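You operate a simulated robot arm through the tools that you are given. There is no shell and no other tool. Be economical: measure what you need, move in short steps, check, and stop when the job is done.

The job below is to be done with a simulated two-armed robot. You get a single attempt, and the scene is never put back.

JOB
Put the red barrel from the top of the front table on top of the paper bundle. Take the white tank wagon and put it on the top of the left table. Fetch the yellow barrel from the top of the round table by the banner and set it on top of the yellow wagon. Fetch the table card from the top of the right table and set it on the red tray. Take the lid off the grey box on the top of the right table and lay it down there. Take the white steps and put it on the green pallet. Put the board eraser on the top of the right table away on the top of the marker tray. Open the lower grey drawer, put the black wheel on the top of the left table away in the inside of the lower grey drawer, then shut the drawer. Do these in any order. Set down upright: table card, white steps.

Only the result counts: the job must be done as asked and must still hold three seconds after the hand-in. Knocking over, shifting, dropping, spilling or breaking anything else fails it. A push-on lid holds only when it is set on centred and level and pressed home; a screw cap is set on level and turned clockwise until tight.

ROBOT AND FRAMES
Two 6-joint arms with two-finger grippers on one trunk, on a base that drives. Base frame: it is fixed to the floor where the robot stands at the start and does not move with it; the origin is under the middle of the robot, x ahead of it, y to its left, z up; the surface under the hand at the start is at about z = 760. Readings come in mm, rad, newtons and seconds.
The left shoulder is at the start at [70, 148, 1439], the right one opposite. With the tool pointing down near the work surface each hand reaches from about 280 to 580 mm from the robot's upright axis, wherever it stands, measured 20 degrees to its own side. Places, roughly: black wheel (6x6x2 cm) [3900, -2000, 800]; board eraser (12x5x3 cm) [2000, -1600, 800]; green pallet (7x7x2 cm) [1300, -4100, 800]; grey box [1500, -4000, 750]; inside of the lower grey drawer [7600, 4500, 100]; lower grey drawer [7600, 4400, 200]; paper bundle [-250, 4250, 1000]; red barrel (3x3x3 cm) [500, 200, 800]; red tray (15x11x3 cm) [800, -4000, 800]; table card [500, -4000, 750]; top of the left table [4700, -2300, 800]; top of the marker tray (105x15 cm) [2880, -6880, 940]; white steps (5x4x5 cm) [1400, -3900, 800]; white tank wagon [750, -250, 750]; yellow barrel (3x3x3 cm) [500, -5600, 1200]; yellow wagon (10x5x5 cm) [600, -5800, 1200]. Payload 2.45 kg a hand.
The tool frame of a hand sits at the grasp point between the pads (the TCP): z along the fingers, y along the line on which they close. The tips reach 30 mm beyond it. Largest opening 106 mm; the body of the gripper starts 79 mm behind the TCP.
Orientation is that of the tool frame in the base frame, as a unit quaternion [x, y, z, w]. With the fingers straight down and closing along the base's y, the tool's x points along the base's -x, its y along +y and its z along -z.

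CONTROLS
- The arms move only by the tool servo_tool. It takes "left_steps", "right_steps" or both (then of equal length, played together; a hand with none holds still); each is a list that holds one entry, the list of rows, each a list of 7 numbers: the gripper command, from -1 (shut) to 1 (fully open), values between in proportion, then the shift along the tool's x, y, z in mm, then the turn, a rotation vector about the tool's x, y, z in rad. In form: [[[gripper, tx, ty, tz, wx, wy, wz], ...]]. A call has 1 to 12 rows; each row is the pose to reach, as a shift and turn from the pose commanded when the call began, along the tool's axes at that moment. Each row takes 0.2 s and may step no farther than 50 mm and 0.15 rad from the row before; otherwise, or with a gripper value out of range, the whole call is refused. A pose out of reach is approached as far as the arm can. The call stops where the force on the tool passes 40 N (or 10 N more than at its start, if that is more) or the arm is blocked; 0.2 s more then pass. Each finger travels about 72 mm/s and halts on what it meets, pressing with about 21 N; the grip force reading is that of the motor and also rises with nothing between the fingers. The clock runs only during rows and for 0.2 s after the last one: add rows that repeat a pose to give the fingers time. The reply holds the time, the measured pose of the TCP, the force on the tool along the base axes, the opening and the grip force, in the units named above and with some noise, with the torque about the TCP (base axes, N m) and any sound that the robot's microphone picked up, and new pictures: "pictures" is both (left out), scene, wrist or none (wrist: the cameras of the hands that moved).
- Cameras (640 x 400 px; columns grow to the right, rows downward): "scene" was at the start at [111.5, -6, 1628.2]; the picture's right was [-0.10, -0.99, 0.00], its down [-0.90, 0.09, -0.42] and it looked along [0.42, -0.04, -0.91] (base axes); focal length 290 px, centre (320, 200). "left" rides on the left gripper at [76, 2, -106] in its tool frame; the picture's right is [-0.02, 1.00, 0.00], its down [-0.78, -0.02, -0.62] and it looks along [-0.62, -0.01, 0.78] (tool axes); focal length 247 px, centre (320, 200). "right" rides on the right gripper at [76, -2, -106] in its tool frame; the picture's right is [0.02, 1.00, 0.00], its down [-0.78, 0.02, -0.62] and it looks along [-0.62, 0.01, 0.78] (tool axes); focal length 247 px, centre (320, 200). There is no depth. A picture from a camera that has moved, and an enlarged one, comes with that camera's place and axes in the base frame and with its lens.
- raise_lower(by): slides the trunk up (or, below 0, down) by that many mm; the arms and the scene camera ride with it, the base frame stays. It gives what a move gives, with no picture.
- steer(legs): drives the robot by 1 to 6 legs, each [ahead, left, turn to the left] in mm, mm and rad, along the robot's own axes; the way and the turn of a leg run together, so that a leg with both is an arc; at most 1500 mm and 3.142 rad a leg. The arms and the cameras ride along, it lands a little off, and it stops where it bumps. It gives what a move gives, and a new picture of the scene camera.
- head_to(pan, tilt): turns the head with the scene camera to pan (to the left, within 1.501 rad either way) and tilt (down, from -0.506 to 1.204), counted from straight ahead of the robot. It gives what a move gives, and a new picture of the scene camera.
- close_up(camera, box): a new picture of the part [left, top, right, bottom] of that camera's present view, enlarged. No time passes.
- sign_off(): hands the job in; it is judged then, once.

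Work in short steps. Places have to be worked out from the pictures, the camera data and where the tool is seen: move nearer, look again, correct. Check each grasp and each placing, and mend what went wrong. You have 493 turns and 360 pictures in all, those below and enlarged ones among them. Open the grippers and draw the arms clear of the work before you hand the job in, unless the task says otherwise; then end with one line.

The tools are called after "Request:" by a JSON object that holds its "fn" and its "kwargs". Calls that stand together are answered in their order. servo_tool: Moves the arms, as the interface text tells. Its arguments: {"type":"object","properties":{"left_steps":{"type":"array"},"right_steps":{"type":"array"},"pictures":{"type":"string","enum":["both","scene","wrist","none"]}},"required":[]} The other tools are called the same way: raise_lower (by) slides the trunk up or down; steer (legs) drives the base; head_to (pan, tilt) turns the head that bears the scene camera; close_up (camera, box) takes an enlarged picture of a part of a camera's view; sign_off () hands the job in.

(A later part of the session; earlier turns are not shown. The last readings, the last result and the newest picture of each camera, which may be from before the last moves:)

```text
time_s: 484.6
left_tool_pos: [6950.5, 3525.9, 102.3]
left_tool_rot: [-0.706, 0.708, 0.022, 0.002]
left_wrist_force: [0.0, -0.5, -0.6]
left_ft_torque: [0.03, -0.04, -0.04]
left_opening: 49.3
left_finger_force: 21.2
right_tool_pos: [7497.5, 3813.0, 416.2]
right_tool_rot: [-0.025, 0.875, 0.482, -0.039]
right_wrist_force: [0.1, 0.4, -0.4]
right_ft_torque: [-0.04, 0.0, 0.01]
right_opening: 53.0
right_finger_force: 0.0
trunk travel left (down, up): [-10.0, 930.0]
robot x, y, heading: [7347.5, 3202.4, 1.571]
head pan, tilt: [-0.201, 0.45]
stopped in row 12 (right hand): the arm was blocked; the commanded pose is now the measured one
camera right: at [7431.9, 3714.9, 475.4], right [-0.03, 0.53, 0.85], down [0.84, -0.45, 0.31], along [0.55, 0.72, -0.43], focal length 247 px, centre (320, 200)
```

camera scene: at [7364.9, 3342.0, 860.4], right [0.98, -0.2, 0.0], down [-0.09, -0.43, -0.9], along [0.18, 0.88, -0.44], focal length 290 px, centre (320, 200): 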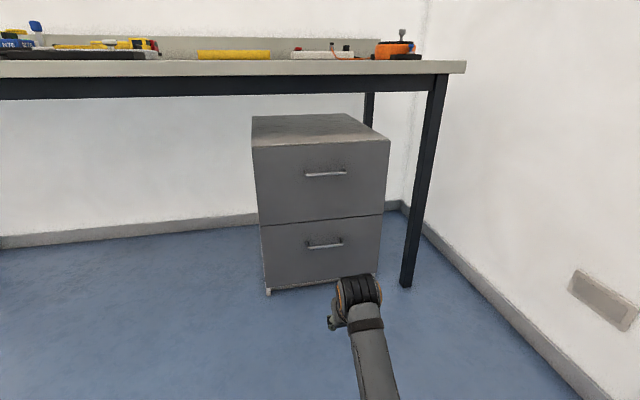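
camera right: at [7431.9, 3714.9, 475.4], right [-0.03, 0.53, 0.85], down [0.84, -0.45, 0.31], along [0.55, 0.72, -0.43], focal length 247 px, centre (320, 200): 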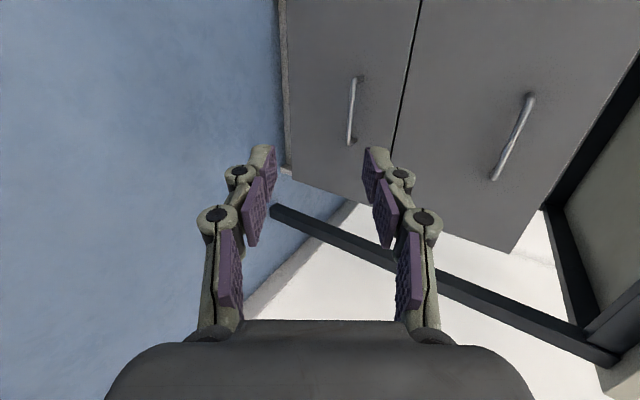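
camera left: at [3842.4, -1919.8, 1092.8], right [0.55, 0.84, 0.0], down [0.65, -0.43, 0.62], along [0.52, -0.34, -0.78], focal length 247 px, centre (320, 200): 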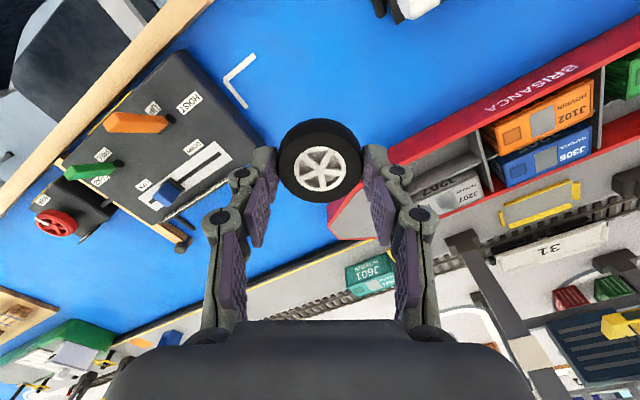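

The roll worked; the handle of the lower drawer computes to ≈[7565,4237,~240]. I lower the hand to about z≈250 and look again.

Request:
{"fn": "servo_tool", "kwargs": {"right_steps": [[[0, -2, -22, 28, 0, 0, 0], [0, -5, -44, 56, 0, 0, 0], [0, -7, -66, 84, 0, 0, 0], [0, -10, -88, 112, 0, 0, 0], [0, -12, -109, 139, 0, 0, 0], [0, -12, -109, 139, 0, 0, 0]]], "pictures": "both"}}

```text
time_s: 485.5
left_tool_pos: [6949.9, 3524.0, 98.1]
left_tool_rot: [-0.706, 0.708, 0.021, -0.002]
left_wrist_force: [-0.2, 0.4, 0.2]
left_ft_torque: [-0.04, 0.04, -0.01]
left_opening: 49.0
left_finger_force: 20.8
right_tool_pos: [7472.3, 3884.9, 386.4]
right_tool_rot: [-0.025, 0.836, 0.544, -0.071]
right_wrist_force: [0.0, 0.0, -0.1]
right_ft_torque: [0.01, 0.01, 0.0]
right_opening: 53.0
right_finger_force: 0.1
trunk travel left (down, up): [-10.0, 930.0]
robot x, y, heading: [7348.7, 3201.6, 1.571]
head pan, tilt: [-0.201, 0.45]
stopped in row 4 (right hand): the arm was blocked; the commanded pose is now the measured one
camera scene: at [7353.6, 3325.1, 792.5], right [0.98, -0.2, 0.01], down [-0.07, -0.4, -0.91], along [0.19, 0.89, -0.41], focal length 290 px, centre (320, 200)
camera right: at [7411.6, 3778.1, 436.1], right [0.01, 0.4, 0.91], down [0.86, -0.46, 0.19], along [0.5, 0.79, -0.36], focal length 247 px, centre (320, 200)
```

scene: 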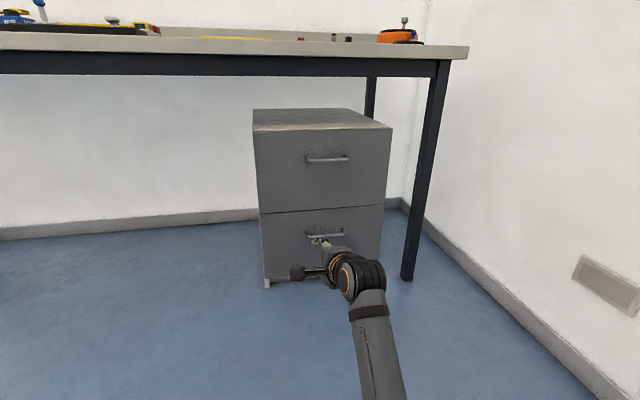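
right: 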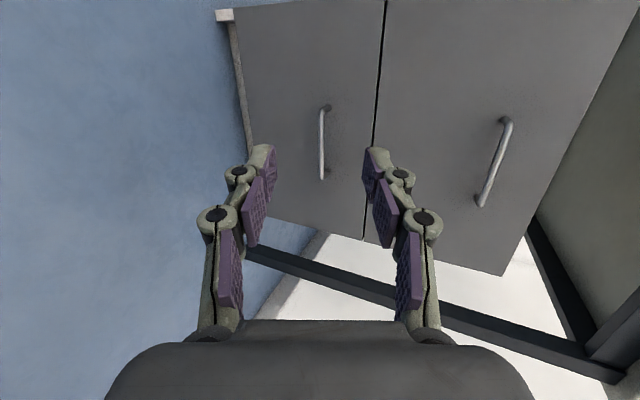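

The body is tilting slightly – at this low trunk setting an elbow is touching the base. I raise the trunk 230 mm and will reach down with the arm instead.

Request:
{"fn": "raise_lower", "kwargs": {"by": 230}}

Request:
{"fn": "servo_tool", "kwargs": {"right_steps": [[[0, 0, 0, 0, 0, 0, 0]]], "pictures": "scene"}}

```text
time_s: 487.9
left_tool_pos: [6950.5, 3523.8, 317.7]
left_tool_rot: [-0.705, 0.709, 0.018, -0.017]
left_wrist_force: [-0.1, 1.1, 0.2]
left_ft_torque: [-0.01, 0.01, 0.01]
left_opening: 48.8
left_finger_force: 21.5
right_tool_pos: [7476.7, 3890.9, 588.5]
right_tool_rot: [-0.019, 0.842, 0.533, -0.076]
right_wrist_force: [0.1, 0.2, -0.1]
right_ft_torque: [0.0, 0.02, 0.03]
right_opening: 52.9
right_finger_force: 0.0
trunk travel left (down, up): [-240.0, 700.0]
robot x, y, heading: [7343.9, 3204.6, 1.575]
head pan, tilt: [-0.201, 0.45]
```

```text
time_s: 488.3
left_tool_pos: [6950.0, 3523.9, 318.7]
left_tool_rot: [-0.705, 0.708, 0.018, -0.016]
left_wrist_force: [0.0, 0.0, 0.9]
left_ft_torque: [-0.04, 0.02, 0.01]
left_opening: 49.1
left_finger_force: 21.2
right_tool_pos: [7476.7, 3890.8, 589.3]
right_tool_rot: [-0.019, 0.843, 0.533, -0.076]
right_wrist_force: [-0.4, -0.4, -0.5]
right_ft_torque: [0.02, -0.01, 0.0]
right_opening: 53.1
right_finger_force: 0.2
trunk travel left (down, up): [-240.0, 700.0]
robot x, y, heading: [7349.6, 3204.1, 1.569]
head pan, tilt: [-0.201, 0.45]
camera scene: at [7364.8, 3341.9, 1010.5], right [0.98, -0.2, 0.0], down [-0.09, -0.43, -0.9], along [0.18, 0.88, -0.44], focal length 290 px, centre (320, 200)
```

scene: 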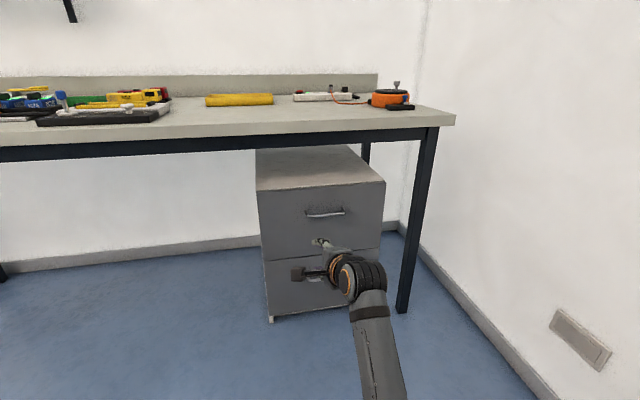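

Upright again. Now I lower the right hand ~330 mm (keeping the pitched, rolled orientation).

Request:
{"fn": "servo_tool", "kwargs": {"right_steps": [[[0, -4, -40, 11, 0.05, -0.05, -0.012], [0, -7, -81, 21, 0.1, -0.1, -0.025], [0, -11, -121, 32, 0.15, -0.15, -0.037], [0, -14, -161, 43, 0.15, -0.15, -0.037], [0, -18, -202, 53, 0.15, -0.15, -0.037], [0, -22, -242, 64, 0.15, -0.15, -0.037], [0, -25, -282, 75, 0.15, -0.15, -0.037], [0, -29, -323, 85, 0.15, -0.15, -0.037], [0, -29, -323, 85, 0.15, -0.15, -0.037]]], "pictures": "both"}}

```text
time_s: 489.4
left_tool_pos: [6950.3, 3523.5, 317.9]
left_tool_rot: [-0.705, 0.708, 0.019, -0.016]
left_wrist_force: [-0.6, 0.0, -0.3]
left_ft_torque: [0.02, 0.02, 0.0]
left_opening: 49.1
left_finger_force: 20.7
right_tool_pos: [7502.4, 3910.7, 516.3]
right_tool_rot: [-0.007, 0.841, 0.541, 0.026]
right_wrist_force: [-0.3, -1.1, 0.2]
right_ft_torque: [-0.02, 0.0, 0.0]
right_opening: 53.1
right_finger_force: 0.0
trunk travel left (down, up): [-240.0, 700.0]
robot x, y, heading: [7344.6, 3200.2, 1.567]
head pan, tilt: [-0.201, 0.45]
stopped in row 5 (right hand): the arm was blocked; the commanded pose is now the measured one
camera scene: at [7364.9, 3341.8, 1010.5], right [0.98, -0.2, 0.0], down [-0.09, -0.43, -0.9], along [0.18, 0.88, -0.44], focal length 290 px, centre (320, 200)
camera right: at [7422.8, 3814.4, 556.1], right [-0.06, 0.42, 0.91], down [0.76, -0.57, 0.31], along [0.65, 0.71, -0.28], focal length 247 px, centre (320, 200)
```

scene: 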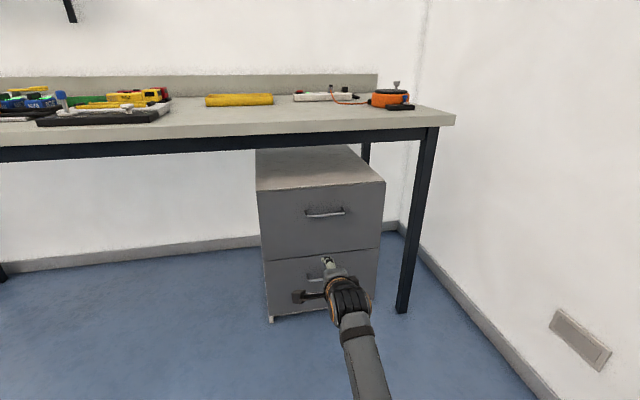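
right: 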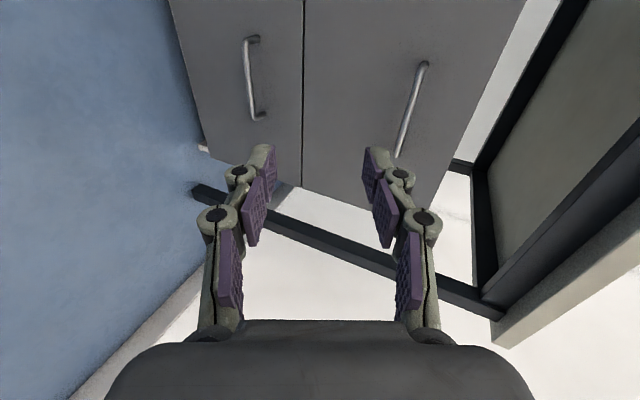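

Blocked again – probably the last wrist joint is at its limit with this roll direction. I roll back, past neutral, to the opposite direction (−90°).

Request:
{"fn": "servo_tool", "kwargs": {"right_steps": [[[0, 0, 0, -5, 0, 0, -0.14], [0, 0, 0, -10, 0, 0, -0.28], [0, 0, 0, -10, 0, 0, -0.42], [0, 0, 0, -10, 0, 0, -0.56], [0, 0, 0, -10, 0, 0, -0.7], [0, 0, 0, -10, 0, 0, -0.84], [0, 0, 0, -10, 0, 0, -0.98], [0, 0, 0, -10, 0, 0, -1.12], [0, 0, 0, -10, 0, 0, -1.26], [0, 0, 0, -10, 0, 0, -1.4], [0, 0, 0, -10, 0, 0, -1.54], [0, 0, 0, -10, 0, 0, -1.68]]], "pictures": "none"}}

Request:
{"fn": "servo_tool", "kwargs": {"right_steps": [[[0, 0, 0, 0, 0, 0, -0.14], [0, 0, 0, 0, 0, 0, -0.28], [0, 0, 0, 0, 0, 0, -0.42], [0, 0, 0, 0, 0, 0, -0.56], [0, 0, 0, 0, 0, 0, -0.7], [0, 0, 0, 0, 0, 0, -0.84], [0, 0, 0, 0, 0, 0, -0.98], [0, 0, 0, 0, 0, 0, -1.12], [0, 0, 0, 0, 0, 0, -1.26], [0, 0, 0, 0, 0, 0, -1.4], [0, 0, 0, 0, 0, 0, -1.4]]], "pictures": "wrist"}}

```text
time_s: 492.0
left_tool_pos: [6949.7, 3523.9, 317.8]
left_tool_rot: [-0.705, 0.709, 0.018, -0.016]
left_wrist_force: [0.4, 0.3, -0.5]
left_ft_torque: [-0.01, 0.03, -0.01]
left_opening: 49.1
left_finger_force: 21.0
right_tool_pos: [7508.9, 3905.9, 527.6]
right_tool_rot: [0.629, -0.552, -0.34, -0.429]
right_wrist_force: [0.6, 0.1, -0.2]
right_ft_torque: [0.02, 0.01, -0.02]
right_opening: 53.2
right_finger_force: 0.0
trunk travel left (down, up): [-240.0, 700.0]
robot x, y, heading: [7345.1, 3203.5, 1.569]
head pan, tilt: [-0.201, 0.45]
```

```text
time_s: 494.4
left_tool_pos: [6951.8, 3523.1, 317.1]
left_tool_rot: [-0.705, 0.709, 0.019, -0.016]
left_wrist_force: [-0.2, -0.4, 0.0]
left_ft_torque: [-0.01, -0.04, -0.03]
left_opening: 49.0
left_finger_force: 20.6
right_tool_pos: [7510.6, 3904.8, 523.9]
right_tool_rot: [0.839, -0.018, 0.015, -0.544]
right_wrist_force: [-0.3, 0.0, 0.1]
right_ft_torque: [0.02, -0.02, 0.02]
right_opening: 53.0
right_finger_force: 0.1
trunk travel left (down, up): [-240.0, 700.0]
robot x, y, heading: [7345.6, 3202.1, 1.571]
head pan, tilt: [-0.201, 0.45]
camera right: at [7581.1, 3803.6, 570.0], right [0.01, -0.41, -0.91], down [-0.81, -0.54, 0.23], along [-0.58, 0.74, -0.34], focal length 247 px, centre (320, 200)
```

right: 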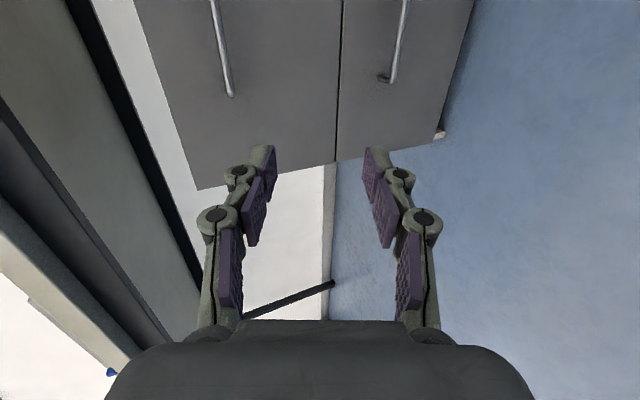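

No block on this side. Now lower toward handle height with slightly steeper pitch.

Request:
{"fn": "servo_tool", "kwargs": {"right_steps": [[[0, 0, 38, 8, -0.05, 0, 0], [0, 0, 76, 15, -0.1, 0, 0], [0, 0, 114, 23, -0.15, 0, 0], [0, 0, 152, 30, -0.2, 0, 0], [0, 1, 190, 38, -0.2, 0, 0], [0, 1, 228, 45, -0.2, 0, 0], [0, 1, 266, 53, -0.2, 0, 0], [0, 1, 266, 53, -0.2, 0, 0]]], "pictures": "both"}}

```text
time_s: 496.2
left_tool_pos: [6951.0, 3524.4, 318.9]
left_tool_rot: [-0.705, 0.708, 0.019, -0.016]
left_wrist_force: [-0.2, -0.3, 0.4]
left_ft_torque: [0.01, -0.01, -0.01]
left_opening: 48.8
left_finger_force: 20.5
right_tool_pos: [7495.4, 3838.6, 255.7]
right_tool_rot: [0.891, -0.022, 0.005, -0.454]
right_wrist_force: [1.0, 0.1, -0.5]
right_ft_torque: [0.01, 0.01, -0.03]
right_opening: 52.7
right_finger_force: 0.1
trunk travel left (down, up): [-240.0, 700.0]
robot x, y, heading: [7345.6, 3201.3, 1.577]
head pan, tilt: [-0.201, 0.45]
camera scene: at [7364.9, 3341.9, 1010.5], right [0.98, -0.2, 0.0], down [-0.09, -0.43, -0.9], along [0.18, 0.88, -0.44], focal length 290 px, centre (320, 200)
camera right: at [7569.4, 3749.3, 318.7], right [-0.01, -0.59, -0.81], down [-0.8, -0.48, 0.36], along [-0.6, 0.65, -0.46], focal length 247 px, centre (320, 200)
```

scene: 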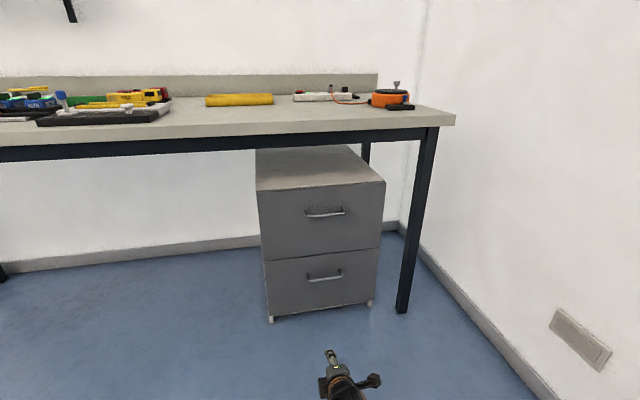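
right: 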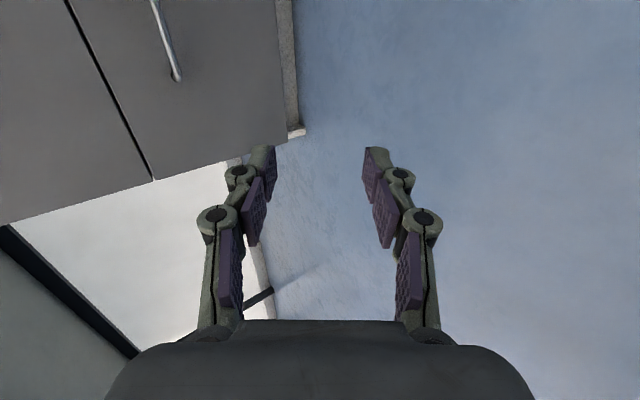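

That works. All views now agree on the handle at ≈[7557,4194,256] (front plate ≈ y 4220). I drive so the hand is ~60 mm short of it, and look.

Request:
{"fn": "steer", "kwargs": {"legs": [[275, -58, 0]]}}

Request:
{"fn": "servo_tool", "kwargs": {"right_steps": [[[0.2, 0, -10, -7, 0, 0, 0], [0.2, 0, -10, -7, 0, 0, 0]]], "pictures": "both"}}

```text
time_s: 498.2
left_tool_pos: [7011.4, 3800.3, 317.9]
left_tool_rot: [-0.703, 0.711, 0.018, -0.017]
left_wrist_force: [0.3, 0.4, -0.4]
left_ft_torque: [0.04, 0.0, 0.01]
left_opening: 49.1
left_finger_force: 20.6
right_tool_pos: [7557.5, 4111.2, 254.4]
right_tool_rot: [0.891, -0.024, 0.005, -0.454]
right_wrist_force: [0.2, 0.1, 0.5]
right_ft_torque: [0.0, 0.01, -0.02]
right_opening: 53.0
right_finger_force: 0.1
trunk travel left (down, up): [-240.0, 700.0]
robot x, y, heading: [7403.8, 3476.2, 1.562]
head pan, tilt: [-0.201, 0.45]
camera scene: at [7424.7, 3615.9, 1010.5], right [0.98, -0.21, 0.0], down [-0.09, -0.43, -0.9], along [0.18, 0.88, -0.44], focal length 290 px, centre (320, 200)
```

scene: 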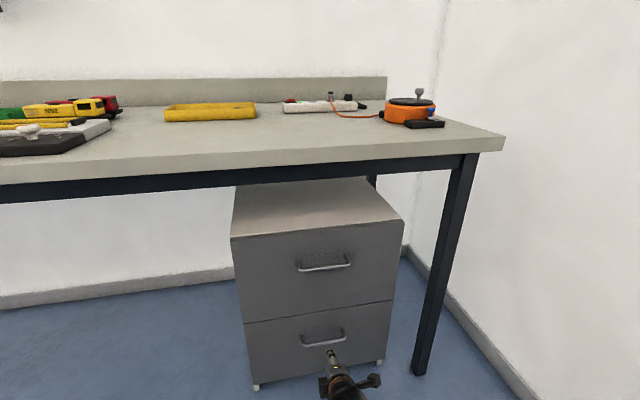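

```text
time_s: 498.8
left_tool_pos: [7011.6, 3800.4, 317.8]
left_tool_rot: [-0.704, 0.71, 0.019, -0.016]
left_wrist_force: [-0.9, -0.3, -0.2]
left_ft_torque: [0.01, 0.03, -0.05]
left_opening: 49.0
left_finger_force: 21.4
right_tool_pos: [7558.2, 4112.0, 266.5]
right_tool_rot: [0.891, -0.024, 0.005, -0.453]
right_wrist_force: [0.4, -0.1, -0.2]
right_ft_torque: [-0.04, 0.02, -0.05]
right_opening: 63.5
right_finger_force: 0.0
trunk travel left (down, up): [-240.0, 700.0]
robot x, y, heading: [7401.9, 3477.6, 1.561]
head pan, tilt: [-0.201, 0.45]
camera scene: at [7424.6, 3615.8, 1010.5], right [0.98, -0.21, 0.0], down [-0.09, -0.43, -0.9], along [0.18, 0.88, -0.44], focal length 290 px, centre (320, 200)
camera right: at [7631.3, 4021.9, 330.5], right [-0.02, -0.59, -0.81], down [-0.8, -0.47, 0.36], along [-0.6, 0.65, -0.46], focal length 247 px, centre (320, 200)
```

scene: 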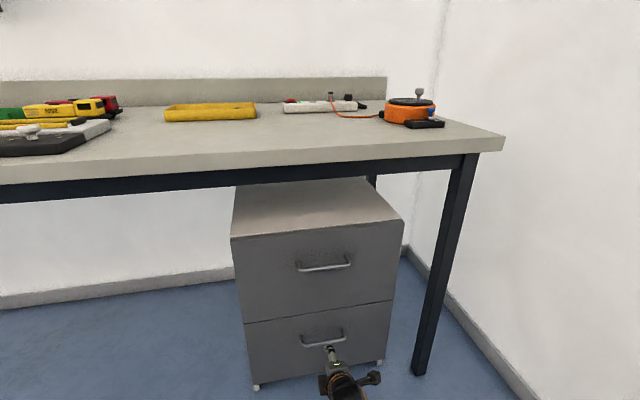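
right: 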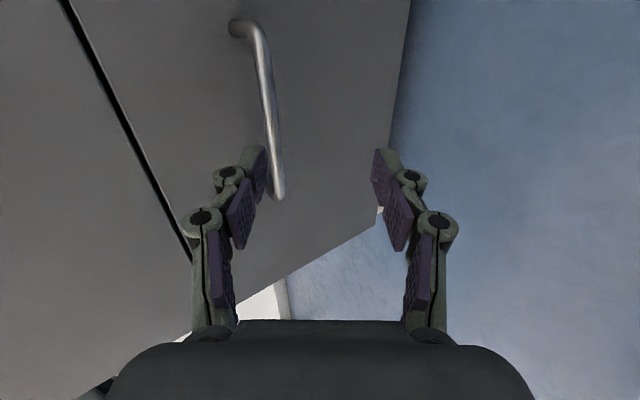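

Bar seen clearly: ≈ y 4194, z 254. I narrow the opening to ~28 mm, flatten the pitch a bit and position for an approach along the finger axis.

Request:
{"fn": "servo_tool", "kwargs": {"right_steps": [[[-0.47, 0, -13, -6, 0.075, 0, 0], [-0.47, 0, -25, -11, 0.15, 0, 0], [-0.47, 0, -25, -11, 0.15, 0, 0], [-0.47, 0, -25, -11, 0.15, 0, 0]]], "pictures": "wrist"}}

```text
time_s: 499.8
left_tool_pos: [7010.8, 3800.1, 318.0]
left_tool_rot: [-0.703, 0.711, 0.018, -0.016]
left_wrist_force: [0.4, -0.5, -1.2]
left_ft_torque: [0.0, 0.01, -0.03]
left_opening: 49.0
left_finger_force: 21.2
right_tool_pos: [7558.9, 4117.9, 293.1]
right_tool_rot: [0.854, -0.023, 0.007, -0.519]
right_wrist_force: [0.5, -0.8, 0.4]
right_ft_torque: [0.0, 0.01, 0.01]
right_opening: 28.2
right_finger_force: 0.0
trunk travel left (down, up): [-240.0, 700.0]
robot x, y, heading: [7405.0, 3476.3, 1.563]
head pan, tilt: [-0.201, 0.45]
camera right: at [7632.2, 4019.3, 344.1], right [-0.01, -0.46, -0.89], down [-0.81, -0.52, 0.28], along [-0.59, 0.72, -0.37], focal length 247 px, centre (320, 200)
```

right: 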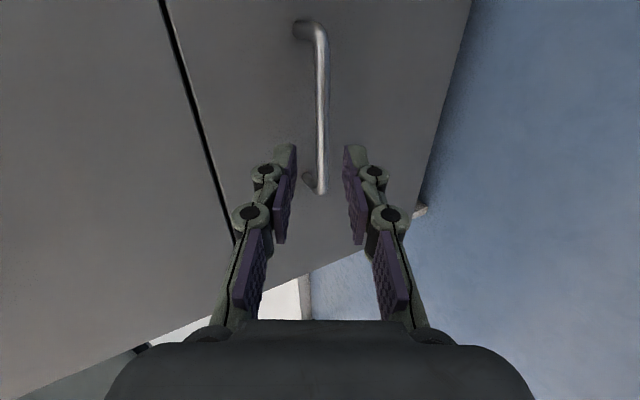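

Bar is exactly centred between the fingers. I advance along the finger axis 50 mm and check.

Request:
{"fn": "servo_tool", "kwargs": {"right_steps": [[[-0.47, 0, 0, 25, 0, 0, 0], [-0.47, 0, 0, 42, 0, 0, 0], [-0.47, 0, 0, 50, 0, 0, 0], [-0.47, 0, 0, 50, 0, 0, 0]]], "pictures": "wrist"}}

```text
time_s: 500.8
left_tool_pos: [7010.4, 3799.9, 318.5]
left_tool_rot: [-0.704, 0.71, 0.018, -0.016]
left_wrist_force: [-0.5, -0.4, 0.1]
left_ft_torque: [0.01, 0.01, -0.03]
left_opening: 49.0
left_finger_force: 21.0
right_tool_pos: [7560.5, 4162.4, 271.7]
right_tool_rot: [0.854, -0.023, 0.007, -0.52]
right_wrist_force: [-0.5, 0.4, -0.7]
right_ft_torque: [-0.02, 0.01, 0.03]
right_opening: 28.3
right_finger_force: 0.0
trunk travel left (down, up): [-240.0, 700.0]
robot x, y, heading: [7405.7, 3475.1, 1.562]
head pan, tilt: [-0.201, 0.45]
camera right: at [7633.8, 4064.2, 321.8], right [-0.01, -0.46, -0.89], down [-0.81, -0.52, 0.28], along [-0.59, 0.72, -0.37], focal length 247 px, centre (320, 200)
```

right: 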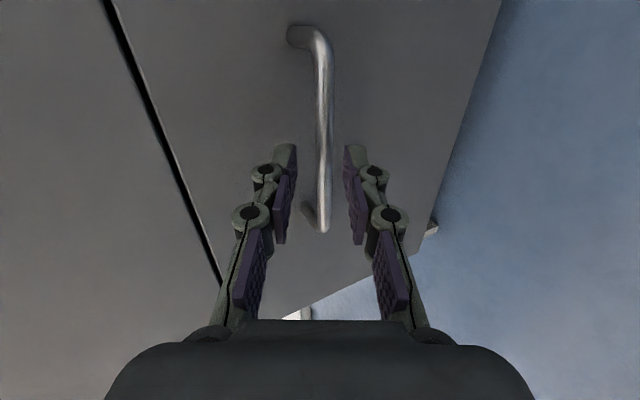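

Still centred. 12 mm more, then close on the bar.

Request:
{"fn": "servo_tool", "kwargs": {"right_steps": [[[-0.47, 0, 0, 6, 0, 0, 0], [-0.47, 0, 0, 12, 0, 0, 0], [-0.47, 0, 0, 12, 0, 0, 0], [-1, 0, 0, 12, 0, 0, 0], [-1, 0, 0, 12, 0, 0, 0], [-1, 0, 0, 12, 0, 0, 0]]], "pictures": "wrist"}}

```text
time_s: 502.2
left_tool_pos: [7011.6, 3800.1, 317.9]
left_tool_rot: [-0.704, 0.71, 0.018, -0.016]
left_wrist_force: [-0.1, 0.6, 0.9]
left_ft_torque: [0.0, 0.0, -0.04]
left_opening: 48.8
left_finger_force: 21.1
right_tool_pos: [7561.9, 4172.0, 263.3]
right_tool_rot: [0.855, -0.022, 0.008, -0.518]
right_wrist_force: [-0.7, -4.2, -6.3]
right_ft_torque: [-0.17, -0.8, 0.4]
right_opening: 10.9
right_finger_force: 37.8
trunk travel left (down, up): [-240.0, 700.0]
robot x, y, heading: [7405.6, 3472.1, 1.559]
head pan, tilt: [-0.201, 0.45]
camera right: at [7634.3, 4073.8, 314.9], right [-0.01, -0.46, -0.89], down [-0.81, -0.52, 0.28], along [-0.59, 0.72, -0.37], focal length 247 px, centre (320, 200)
```

right: 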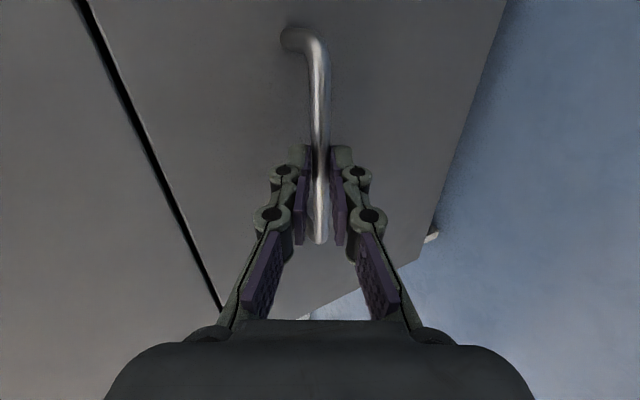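

The bar is gripped. I pull the drawer open by backing the base 250 mm.

Request:
{"fn": "steer", "kwargs": {"legs": [[-60, 0, 0]]}}

```text
time_s: 503.1
left_tool_pos: [7010.5, 3739.9, 316.7]
left_tool_rot: [-0.703, 0.71, 0.018, -0.017]
left_wrist_force: [-0.2, -0.7, -0.6]
left_ft_torque: [0.01, 0.02, 0.01]
left_opening: 48.9
left_finger_force: 21.0
right_tool_pos: [7560.7, 4112.2, 264.8]
right_tool_rot: [0.855, -0.023, 0.007, -0.518]
right_wrist_force: [6.8, -0.1, -9.6]
right_ft_torque: [-0.23, -0.82, 0.28]
right_opening: 11.4
right_finger_force: 38.8
trunk travel left (down, up): [-240.0, 700.0]
robot x, y, heading: [7402.5, 3413.2, 1.561]
head pan, tilt: [-0.201, 0.45]
camera scene: at [7424.6, 3556.9, 1010.3], right [0.98, -0.2, 0.0], down [-0.09, -0.43, -0.9], along [0.18, 0.88, -0.44], focal length 290 px, centre (320, 200)
```

scene: 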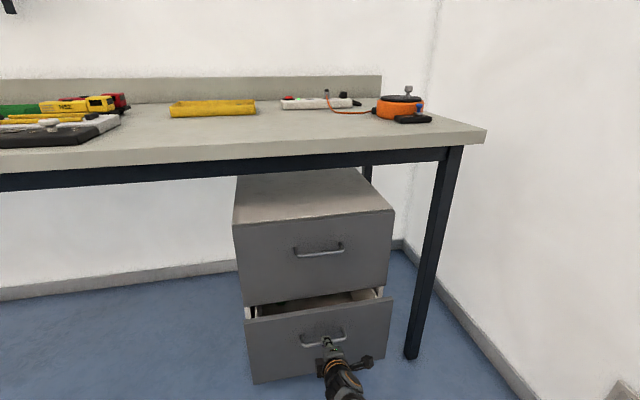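

It opens smoothly. I pull out another 170 mm.

Request:
{"fn": "steer", "kwargs": {"legs": [[-170, 0, 0]]}}

```text
time_s: 504.6
left_tool_pos: [7009.7, 3571.7, 318.3]
left_tool_rot: [-0.702, 0.711, 0.019, -0.016]
left_wrist_force: [0.2, 0.0, -0.5]
left_ft_torque: [0.04, -0.01, 0.01]
left_opening: 49.2
left_finger_force: 21.2
right_tool_pos: [7561.4, 3941.0, 264.1]
right_tool_rot: [0.855, -0.023, 0.008, -0.517]
right_wrist_force: [-1.9, -0.4, -7.1]
right_ft_torque: [-0.14, -0.77, 0.37]
right_opening: 11.0
right_finger_force: 38.0
trunk travel left (down, up): [-240.0, 700.0]
robot x, y, heading: [7401.5, 3249.0, 1.57]
head pan, tilt: [-0.201, 0.45]
camera scene: at [7423.4, 3387.0, 1010.3], right [0.98, -0.21, 0.0], down [-0.09, -0.43, -0.9], along [0.19, 0.88, -0.44], focal length 290 px, centre (320, 200)
```

scene: 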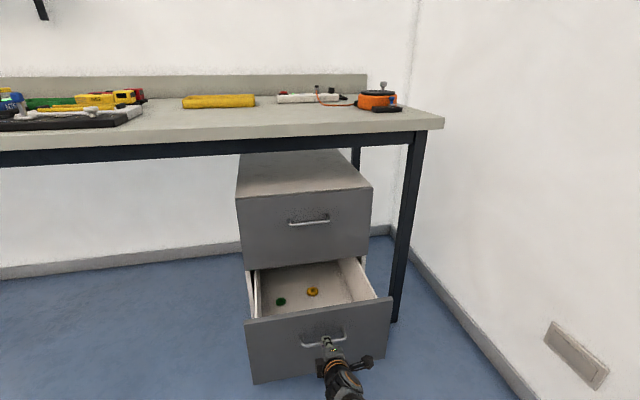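

Drawer is open ~230 mm. I release the handle and back the fingers off along their axis.

Request:
{"fn": "servo_tool", "kwargs": {"right_steps": [[[-0.47, 0, 0, 0, 0, 0, 0], [-0.47, 0, 0, 0, 0, 0, 0], [-0.47, 0, 0, -20, 0, 0, 0], [-0.47, 0, 0, -50, 0, 0, 0], [-0.47, 0, 0, -75, 0, 0, 0], [-0.47, 0, 0, -75, 0, 0, 0]]], "pictures": "wrist"}}

```text
time_s: 506.0
left_tool_pos: [7011.0, 3571.3, 318.3]
left_tool_rot: [-0.702, 0.711, 0.019, -0.015]
left_wrist_force: [1.1, -0.2, 0.5]
left_ft_torque: [0.05, 0.01, 0.01]
left_opening: 49.1
left_finger_force: 21.1
right_tool_pos: [7558.6, 3875.7, 299.1]
right_tool_rot: [0.855, -0.024, 0.009, -0.518]
right_wrist_force: [0.6, 0.0, 0.0]
right_ft_torque: [-0.02, 0.0, 0.01]
right_opening: 28.1
right_finger_force: 0.1
trunk travel left (down, up): [-240.0, 700.0]
robot x, y, heading: [7402.5, 3244.4, 1.56]
head pan, tilt: [-0.201, 0.45]
camera right: at [7631.2, 3776.8, 349.5], right [-0.01, -0.46, -0.89], down [-0.81, -0.52, 0.28], along [-0.59, 0.72, -0.37], focal length 247 px, centre (320, 200)
```

right: 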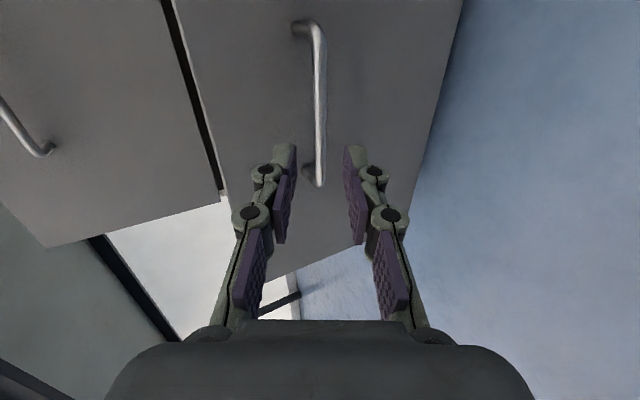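

Fingers are free of the handle. For placing the wheel I'll stand at (7154,3691) heading 0.56, which keeps the right hand in front of the drawer. First I set the left hand to ahead≈480/left≈170 and z≈440, and make the first moves.

Request:
{"fn": "servo_tool", "kwargs": {"left_steps": [[[-1, -25, -36, -25, 0, 0, 0], [-1, -50, -73, -50, 0, 0, 0], [-1, -75, -110, -75, 0, 0, 0], [-1, -100, -147, -100, 0, 0, 0], [-1, -125, -183, -120, 0, 0, 0], [-1, -150, -220, -120, 0, 0, 0], [-1, -150, -220, -120, 0, 0, 0]]], "pictures": "none"}}

Request:
{"fn": "steer", "kwargs": {"legs": [[50, 248, 0], [0, 0, -1.0]]}}

Request:
{"fn": "head_to", "kwargs": {"pan": 0.4, "tilt": 0.6}}

```text
refused: row 1 steps farther than a row can; nothing moved
```

```text
time_s: 510.4
left_tool_pos: [7228.8, 3804.6, 317.5]
left_tool_rot: [-0.27, 0.962, 0.024, -0.005]
left_wrist_force: [-1.1, 0.3, -0.5]
left_ft_torque: [0.0, 0.02, -0.04]
left_opening: 49.0
left_finger_force: 21.1
right_tool_pos: [7777.1, 3501.2, 299.5]
right_tool_rot: [0.736, -0.436, 0.258, -0.449]
right_wrist_force: [0.7, -0.7, 0.0]
right_ft_torque: [0.01, -0.01, 0.02]
right_opening: 28.2
right_finger_force: 0.1
trunk travel left (down, up): [-240.0, 700.0]
robot x, y, heading: [7160.3, 3296.7, 0.555]
head pan, tilt: [-0.201, 0.45]
camera scene: at [7290.6, 3356.8, 1010.5], right [0.34, -0.94, 0.0], down [-0.41, -0.15, -0.9], along [0.85, 0.31, -0.44], focal length 290 px, centre (320, 200)
```

scene: 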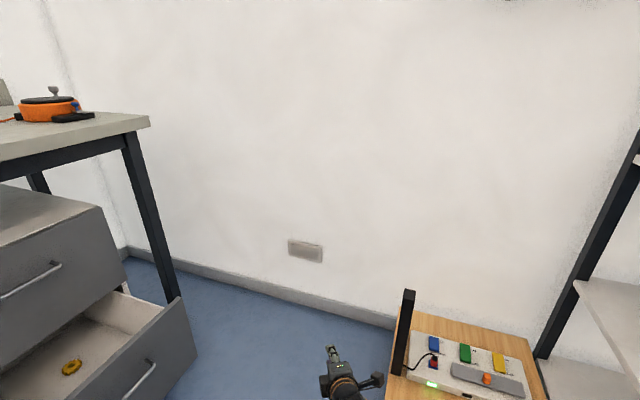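

```text
time_s: 511.4
left_tool_pos: [7228.2, 3804.2, 317.1]
left_tool_rot: [-0.271, 0.962, 0.025, -0.005]
left_wrist_force: [-0.9, 0.3, 0.2]
left_ft_torque: [-0.01, -0.03, 0.02]
left_opening: 49.1
left_finger_force: 20.8
right_tool_pos: [7776.6, 3501.0, 298.8]
right_tool_rot: [0.736, -0.435, 0.259, -0.45]
right_wrist_force: [0.1, 0.0, -0.7]
right_ft_torque: [-0.03, 0.0, -0.03]
right_opening: 28.2
right_finger_force: 0.1
trunk travel left (down, up): [-240.0, 700.0]
robot x, y, heading: [7158.6, 3300.7, 0.552]
head pan, tilt: [0.4, 0.6]
camera scene: at [7255.6, 3397.1, 996.9], right [0.81, -0.58, 0.0], down [-0.33, -0.46, -0.83], along [0.48, 0.67, -0.56], focal length 290 px, centre (320, 200)
```

scene: 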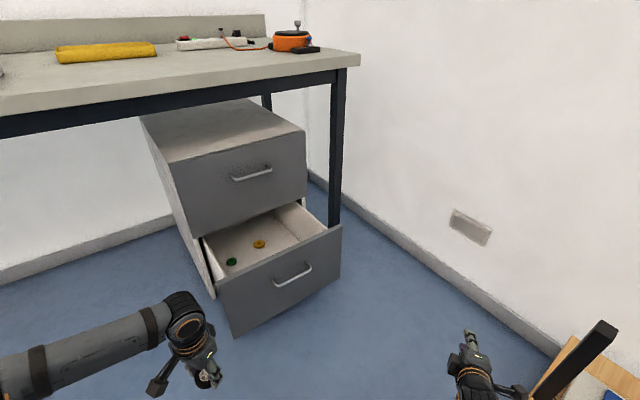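

Left move refused by a hair; I redo it in smaller steps.

Request:
{"fn": "servo_tool", "kwargs": {"left_steps": [[[-1, -15, -22, -30, 0, 0, 0], [-1, -30, -45, -60, 0, 0, 0], [-1, -50, -70, -90, 0, 0, 0], [-1, -70, -100, -115, 0, 0, 0], [-1, -90, -132, -120, 0, 0, 0], [-1, -110, -164, -120, 0, 0, 0], [-1, -130, -196, -120, 0, 0, 0], [-1, -150, -220, -120, 0, 0, 0], [-1, -150, -220, -120, 0, 0, 0]]], "pictures": "wrist"}}

```text
time_s: 513.6
left_tool_pos: [7461.0, 3710.9, 385.2]
left_tool_rot: [-0.279, 0.958, 0.059, -0.024]
left_wrist_force: [1.1, 0.3, -0.8]
left_ft_torque: [0.02, 0.03, 0.02]
left_opening: 49.0
left_finger_force: 21.0
left hand out of reach, approached as far as the arm can: row 4, 5, 6, 7, 8, 9
right_tool_pos: [7776.4, 3500.2, 298.4]
right_tool_rot: [0.736, -0.435, 0.258, -0.449]
right_wrist_force: [0.0, -0.5, -0.1]
right_ft_torque: [0.01, 0.0, -0.03]
right_opening: 28.3
right_finger_force: 0.1
trunk travel left (down, up): [-240.0, 700.0]
robot x, y, heading: [7160.0, 3299.6, 0.547]
head pan, tilt: [0.4, 0.6]
stopped in row 9 (left hand): the arm was blocked; the commanded pose is now the measured one
camera left: at [7404.8, 3660.8, 493.4], right [-0.51, 0.85, 0.13], down [0.72, 0.34, 0.6], along [0.47, 0.4, -0.79], focal length 247 px, centre (320, 200)
```

left: 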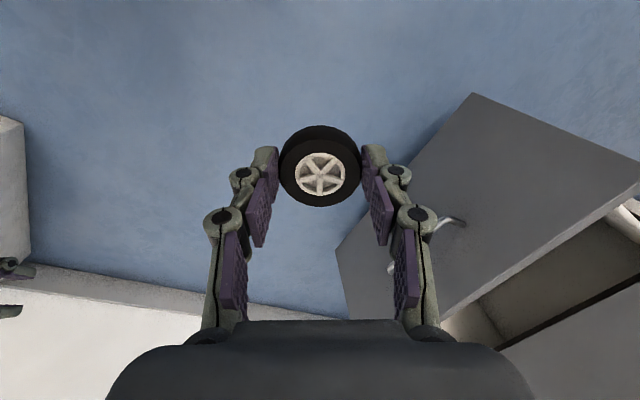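

Tool-down height is limited relative to the shoulder; I raise the trunk 90 mm and straighten the left hand.

Request:
{"fn": "raise_lower", "kwargs": {"by": 90}}

Request:
{"fn": "servo_tool", "kwargs": {"left_steps": [[[-1, 0, 0, 8, 0.06, -0.006, 0], [-1, 0, 0, 15, 0.127, -0.013, 0], [-1, 0, 0, 15, 0.127, -0.013, 0]]], "pictures": "none"}}

```text
time_s: 514.8
left_tool_pos: [7460.9, 3709.6, 475.8]
left_tool_rot: [-0.279, 0.958, 0.059, -0.023]
left_wrist_force: [0.9, -0.3, 0.0]
left_ft_torque: [0.01, 0.01, 0.0]
left_opening: 48.9
left_finger_force: 20.4
right_tool_pos: [7776.4, 3502.3, 388.7]
right_tool_rot: [0.737, -0.435, 0.259, -0.449]
right_wrist_force: [0.0, 0.6, -0.2]
right_ft_torque: [-0.01, 0.03, -0.03]
right_opening: 28.1
right_finger_force: 0.0
trunk travel left (down, up): [-330.0, 610.0]
robot x, y, heading: [7157.7, 3296.9, 0.551]
head pan, tilt: [0.4, 0.6]
```

```text
time_s: 515.6
left_tool_pos: [7461.5, 3711.2, 461.1]
left_tool_rot: [-0.279, 0.96, -0.002, 0.001]
left_wrist_force: [0.4, 0.4, -0.2]
left_ft_torque: [-0.01, 0.02, 0.03]
left_opening: 49.0
left_finger_force: 20.6
right_tool_pos: [7775.8, 3500.3, 388.2]
right_tool_rot: [0.737, -0.435, 0.258, -0.449]
right_wrist_force: [-0.3, -0.2, 0.2]
right_ft_torque: [0.0, -0.03, -0.02]
right_opening: 27.9
right_finger_force: 0.1
trunk travel left (down, up): [-330.0, 610.0]
robot x, y, heading: [7160.0, 3297.3, 0.551]
head pan, tilt: [0.4, 0.6]
```

Now drive so the left hand comes above the open drawer (target ≈[7465,4090]).

Request:
{"fn": "steer", "kwargs": {"legs": [[202, 321, 0]]}}

Request:
{"fn": "close_up", "kwargs": {"camera": "left", "box": [0, 0, 640, 400]}}

```text
time_s: 518.0
left_tool_pos: [7456.4, 4094.6, 460.1]
left_tool_rot: [-0.284, 0.959, -0.001, 0.001]
left_wrist_force: [0.3, 0.3, -0.4]
left_ft_torque: [0.01, 0.0, -0.01]
left_opening: 49.2
left_finger_force: 20.7
right_tool_pos: [7773.2, 3887.5, 388.3]
right_tool_rot: [0.738, -0.431, 0.258, -0.451]
right_wrist_force: [-0.6, 0.2, 0.4]
right_ft_torque: [-0.01, 0.0, 0.02]
right_opening: 28.2
right_finger_force: 0.1
trunk travel left (down, up): [-330.0, 610.0]
robot x, y, heading: [7161.3, 3680.9, 0.558]
head pan, tilt: [0.4, 0.6]
camera scene: at [7254.4, 3779.3, 1086.9], right [0.82, -0.57, 0.0], down [-0.32, -0.46, -0.82], along [0.47, 0.68, -0.57], focal length 290 px, centre (320, 200)
```

scene: 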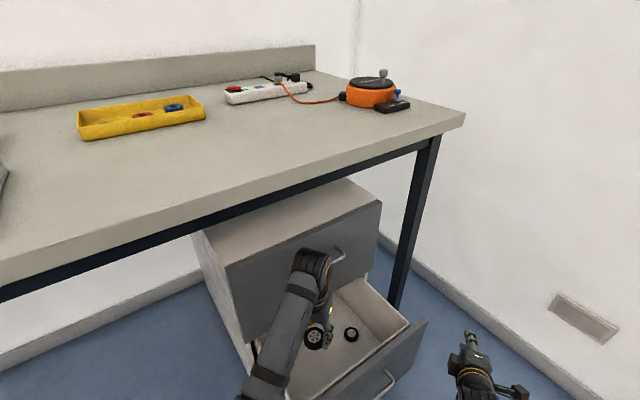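

```text
1.00 times, centred on (320, 200) of left (not enlarged: the box is as wide or as high as the picture)
camera zoom: at [7391.9, 4055.3, 568.5], right [-0.52, 0.85, 0.0], down [0.67, 0.41, 0.62], along [0.53, 0.32, -0.78], focal length 247 px, centre (320, 200)
```

zoom: 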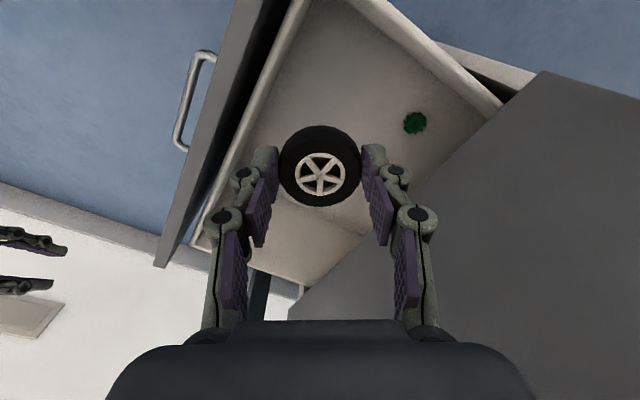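

The wheel hangs over the drawer's interior. I lower the left hand in steps to z≈250 and look.

Request:
{"fn": "servo_tool", "kwargs": {"left_steps": [[[-1, 0, 0, 45, 0, 0, 0], [-1, 0, 0, 90, 0, 0, 0], [-1, 0, 0, 135, 0, 0, 0], [-1, 0, 0, 180, 0, 0, 0], [-1, 0, 0, 210, 0, 0, 0], [-1, 0, 0, 210, 0, 0, 0]]], "pictures": "both"}}

```text
time_s: 519.4
left_tool_pos: [7456.1, 4093.5, 251.1]
left_tool_rot: [-0.283, 0.959, -0.001, 0.001]
left_wrist_force: [-0.1, 0.4, 0.1]
left_ft_torque: [-0.01, -0.01, -0.02]
left_opening: 48.9
left_finger_force: 21.2
right_tool_pos: [7774.1, 3888.5, 387.6]
right_tool_rot: [0.738, -0.432, 0.256, -0.45]
right_wrist_force: [-0.6, -0.3, 0.5]
right_ft_torque: [-0.01, -0.01, 0.01]
right_opening: 27.9
right_finger_force: 0.1
trunk travel left (down, up): [-330.0, 610.0]
robot x, y, heading: [7159.7, 3677.3, 0.559]
head pan, tilt: [0.4, 0.6]
camera scene: at [7254.3, 3779.0, 1086.9], right [0.82, -0.57, 0.0], down [-0.32, -0.46, -0.82], along [0.47, 0.68, -0.57], focal length 290 px, centre (320, 200)
camera left: at [7391.4, 4055.0, 358.8], right [-0.52, 0.85, 0.0], down [0.67, 0.41, 0.62], along [0.53, 0.32, -0.78], focal length 247 px, centre (320, 200)
```

scene: 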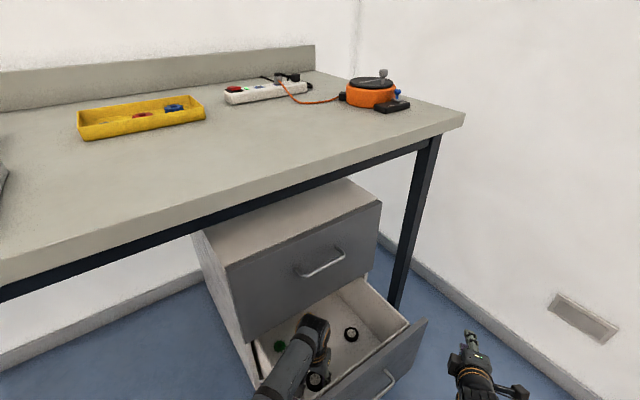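
left: 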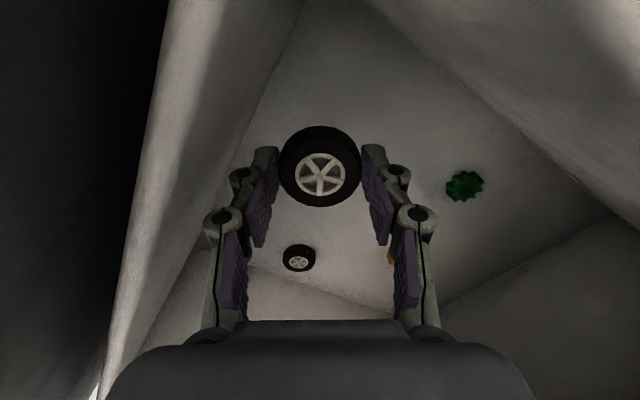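

Inside the drawer now. I continue lowering in small steps, watching for contact.

Request:
{"fn": "servo_tool", "kwargs": {"left_steps": [[[-1, 0, 0, 20, 0, 0, 0], [-1, 0, 0, 40, 0, 0, 0], [-1, 0, 0, 60, 0, 0, 0], [-1, 0, 0, 60, 0, 0, 0]]], "pictures": "both"}}

```text
time_s: 520.2
left_tool_pos: [7455.4, 4095.8, 206.0]
left_tool_rot: [-0.282, 0.959, 0.0, -0.003]
left_wrist_force: [-6.0, -0.6, 18.7]
left_ft_torque: [-1.03, 0.56, -0.36]
left_opening: 49.3
left_finger_force: 20.8
right_tool_pos: [7773.9, 3887.7, 389.0]
right_tool_rot: [0.739, -0.431, 0.257, -0.45]
right_wrist_force: [-0.5, -0.2, -0.4]
right_ft_torque: [0.0, 0.0, 0.0]
right_opening: 28.1
right_finger_force: 0.1
trunk travel left (down, up): [-330.0, 610.0]
robot x, y, heading: [7159.3, 3676.3, 0.562]
head pan, tilt: [0.4, 0.6]
stopped in row 3 (left hand): the force on the tool passed its limit at 77 N (the readings are from after the stop); the commanded pose is now the measured one
camera scene: at [7253.5, 3778.3, 1087.5], right [0.82, -0.57, 0.0], down [-0.32, -0.46, -0.83], along [0.47, 0.68, -0.56], focal length 290 px, centre (320, 200)
camera left: at [7392.3, 4057.0, 315.1], right [-0.52, 0.85, 0.0], down [0.67, 0.41, 0.62], along [0.52, 0.32, -0.79], focal length 247 px, centre (320, 200)
```

scene: 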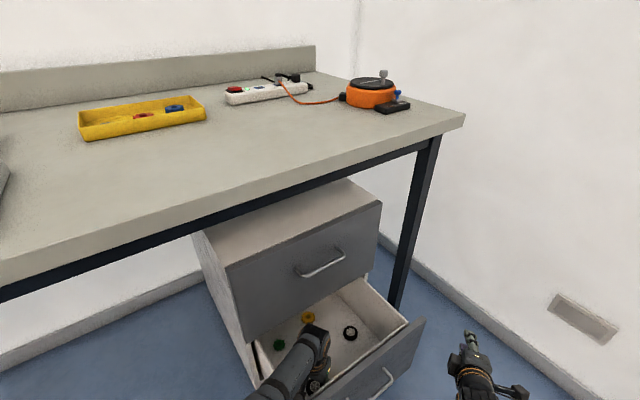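
left: 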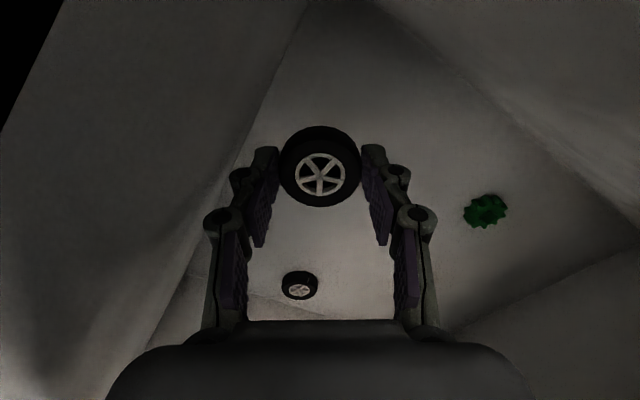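

The wrist camera's corner touched the drawer's front wall. I lift 80 mm, turn the hand's yaw so the camera points sideways (−x), and shift 60 mm in +x before descending again.

Request:
{"fn": "servo_tool", "kwargs": {"left_steps": [[[-1, 0, 0, -40, 0, 0, 0], [-1, 0, 0, -80, 0, 0, 0], [-1, -13, -8, -80, 0, 0, 0.14], [-1, -26, -16, -80, 0, 0, 0.28], [-1, -38, -24, -80, 0, 0, 0.42], [-1, -50, -32, -80, 0, 0, 0.56], [-1, -50, -32, -80, 0, 0, 0.56]]], "pictures": "both"}}

```text
time_s: 521.8
left_tool_pos: [7518.0, 4095.9, 284.2]
left_tool_rot: [-0.005, 1.0, -0.003, -0.003]
left_wrist_force: [0.2, 0.0, -0.4]
left_ft_torque: [-0.01, 0.01, 0.02]
left_opening: 49.1
left_finger_force: 21.2
right_tool_pos: [7774.1, 3888.4, 388.4]
right_tool_rot: [0.739, -0.431, 0.255, -0.451]
right_wrist_force: [-0.3, 1.0, -0.4]
right_ft_torque: [-0.02, 0.02, 0.04]
right_opening: 28.0
right_finger_force: 0.1
trunk travel left (down, up): [-330.0, 610.0]
robot x, y, heading: [7158.3, 3679.1, 0.563]
head pan, tilt: [0.4, 0.6]
camera scene: at [7254.3, 3779.1, 1086.9], right [0.82, -0.57, 0.0], down [-0.32, -0.46, -0.82], along [0.47, 0.68, -0.57], focal length 290 px, centre (320, 200)
camera left: at [7442.2, 4098.2, 393.1], right [0.01, 1.0, 0.0], down [0.79, -0.01, 0.62], along [0.62, -0.01, -0.79], focal length 247 px, centre (320, 200)
```

scene: 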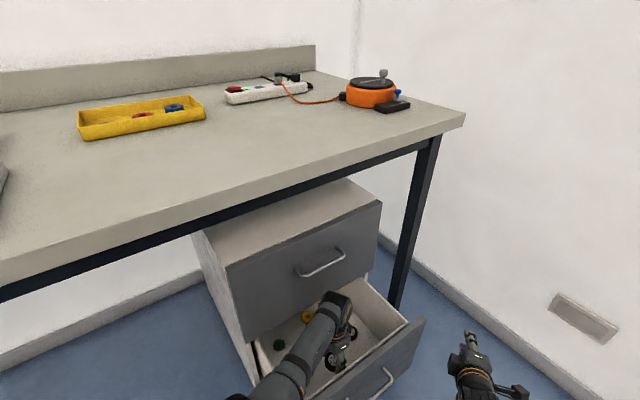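
left: 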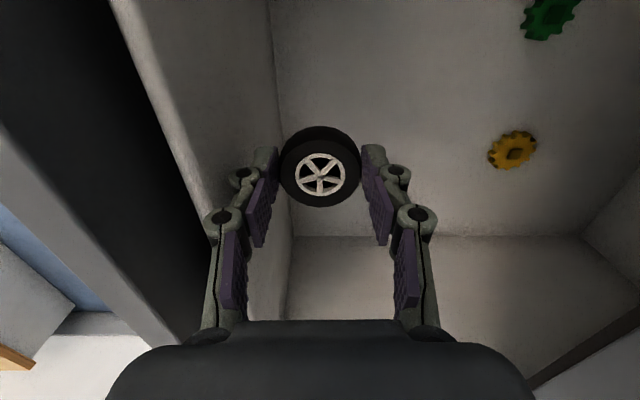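

Good. Shift 25 mm away from the front wall and descend.

Request:
{"fn": "servo_tool", "kwargs": {"left_steps": [[[-1, 0, 25, 10, 0, 0, 0], [-1, 0, 25, 40, 0, 0, 0], [-1, 0, 25, 70, 0, 0, 0], [-1, 0, 25, 95, 0, 0, 0], [-1, 0, 25, 95, 0, 0, 0]]], "pictures": "both"}}

```text
time_s: 523.0
left_tool_pos: [7499.6, 4112.9, 209.6]
left_tool_rot: [-0.005, 1.0, -0.002, -0.003]
left_wrist_force: [0.1, 0.0, 0.0]
left_ft_torque: [-0.01, 0.0, 0.0]
left_opening: 49.1
left_finger_force: 21.0
left hand out of reach, approached as far as the arm can: row 3, 4, 5
right_tool_pos: [7773.0, 3888.4, 388.9]
right_tool_rot: [0.739, -0.431, 0.256, -0.451]
right_wrist_force: [-0.5, -0.6, 0.1]
right_ft_torque: [-0.02, 0.0, 0.04]
right_opening: 28.2
right_finger_force: 0.0
trunk travel left (down, up): [-330.0, 610.0]
robot x, y, heading: [7159.3, 3679.3, 0.561]
head pan, tilt: [0.4, 0.6]
camera scene: at [7254.2, 3779.2, 1086.9], right [0.82, -0.57, 0.0], down [-0.32, -0.46, -0.82], along [0.47, 0.68, -0.57], focal length 290 px, centre (320, 200)
camera left: at [7423.5, 4114.3, 318.4], right [0.01, 1.0, 0.0], down [0.79, 0.0, 0.62], along [0.62, -0.01, -0.79], focal length 247 px, centre (320, 200)
```

scene: 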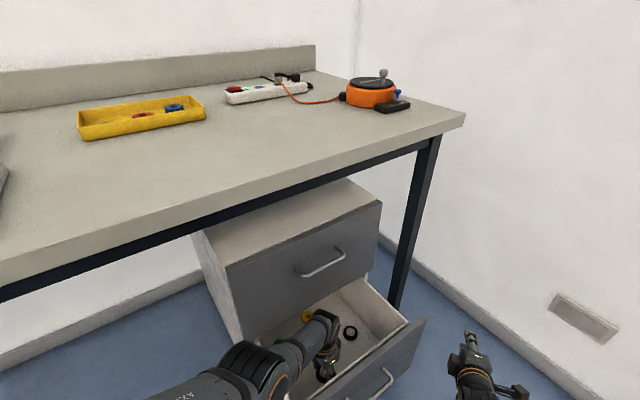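
left: 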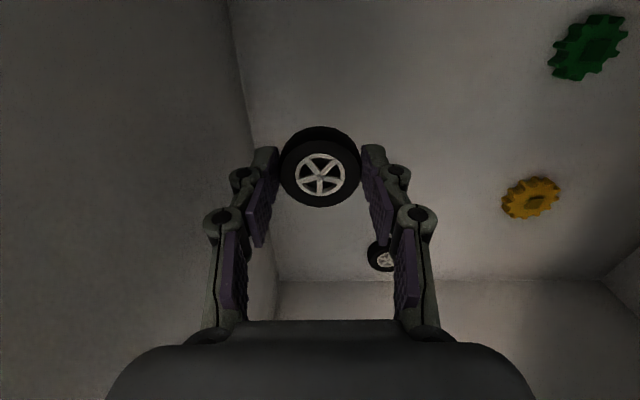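

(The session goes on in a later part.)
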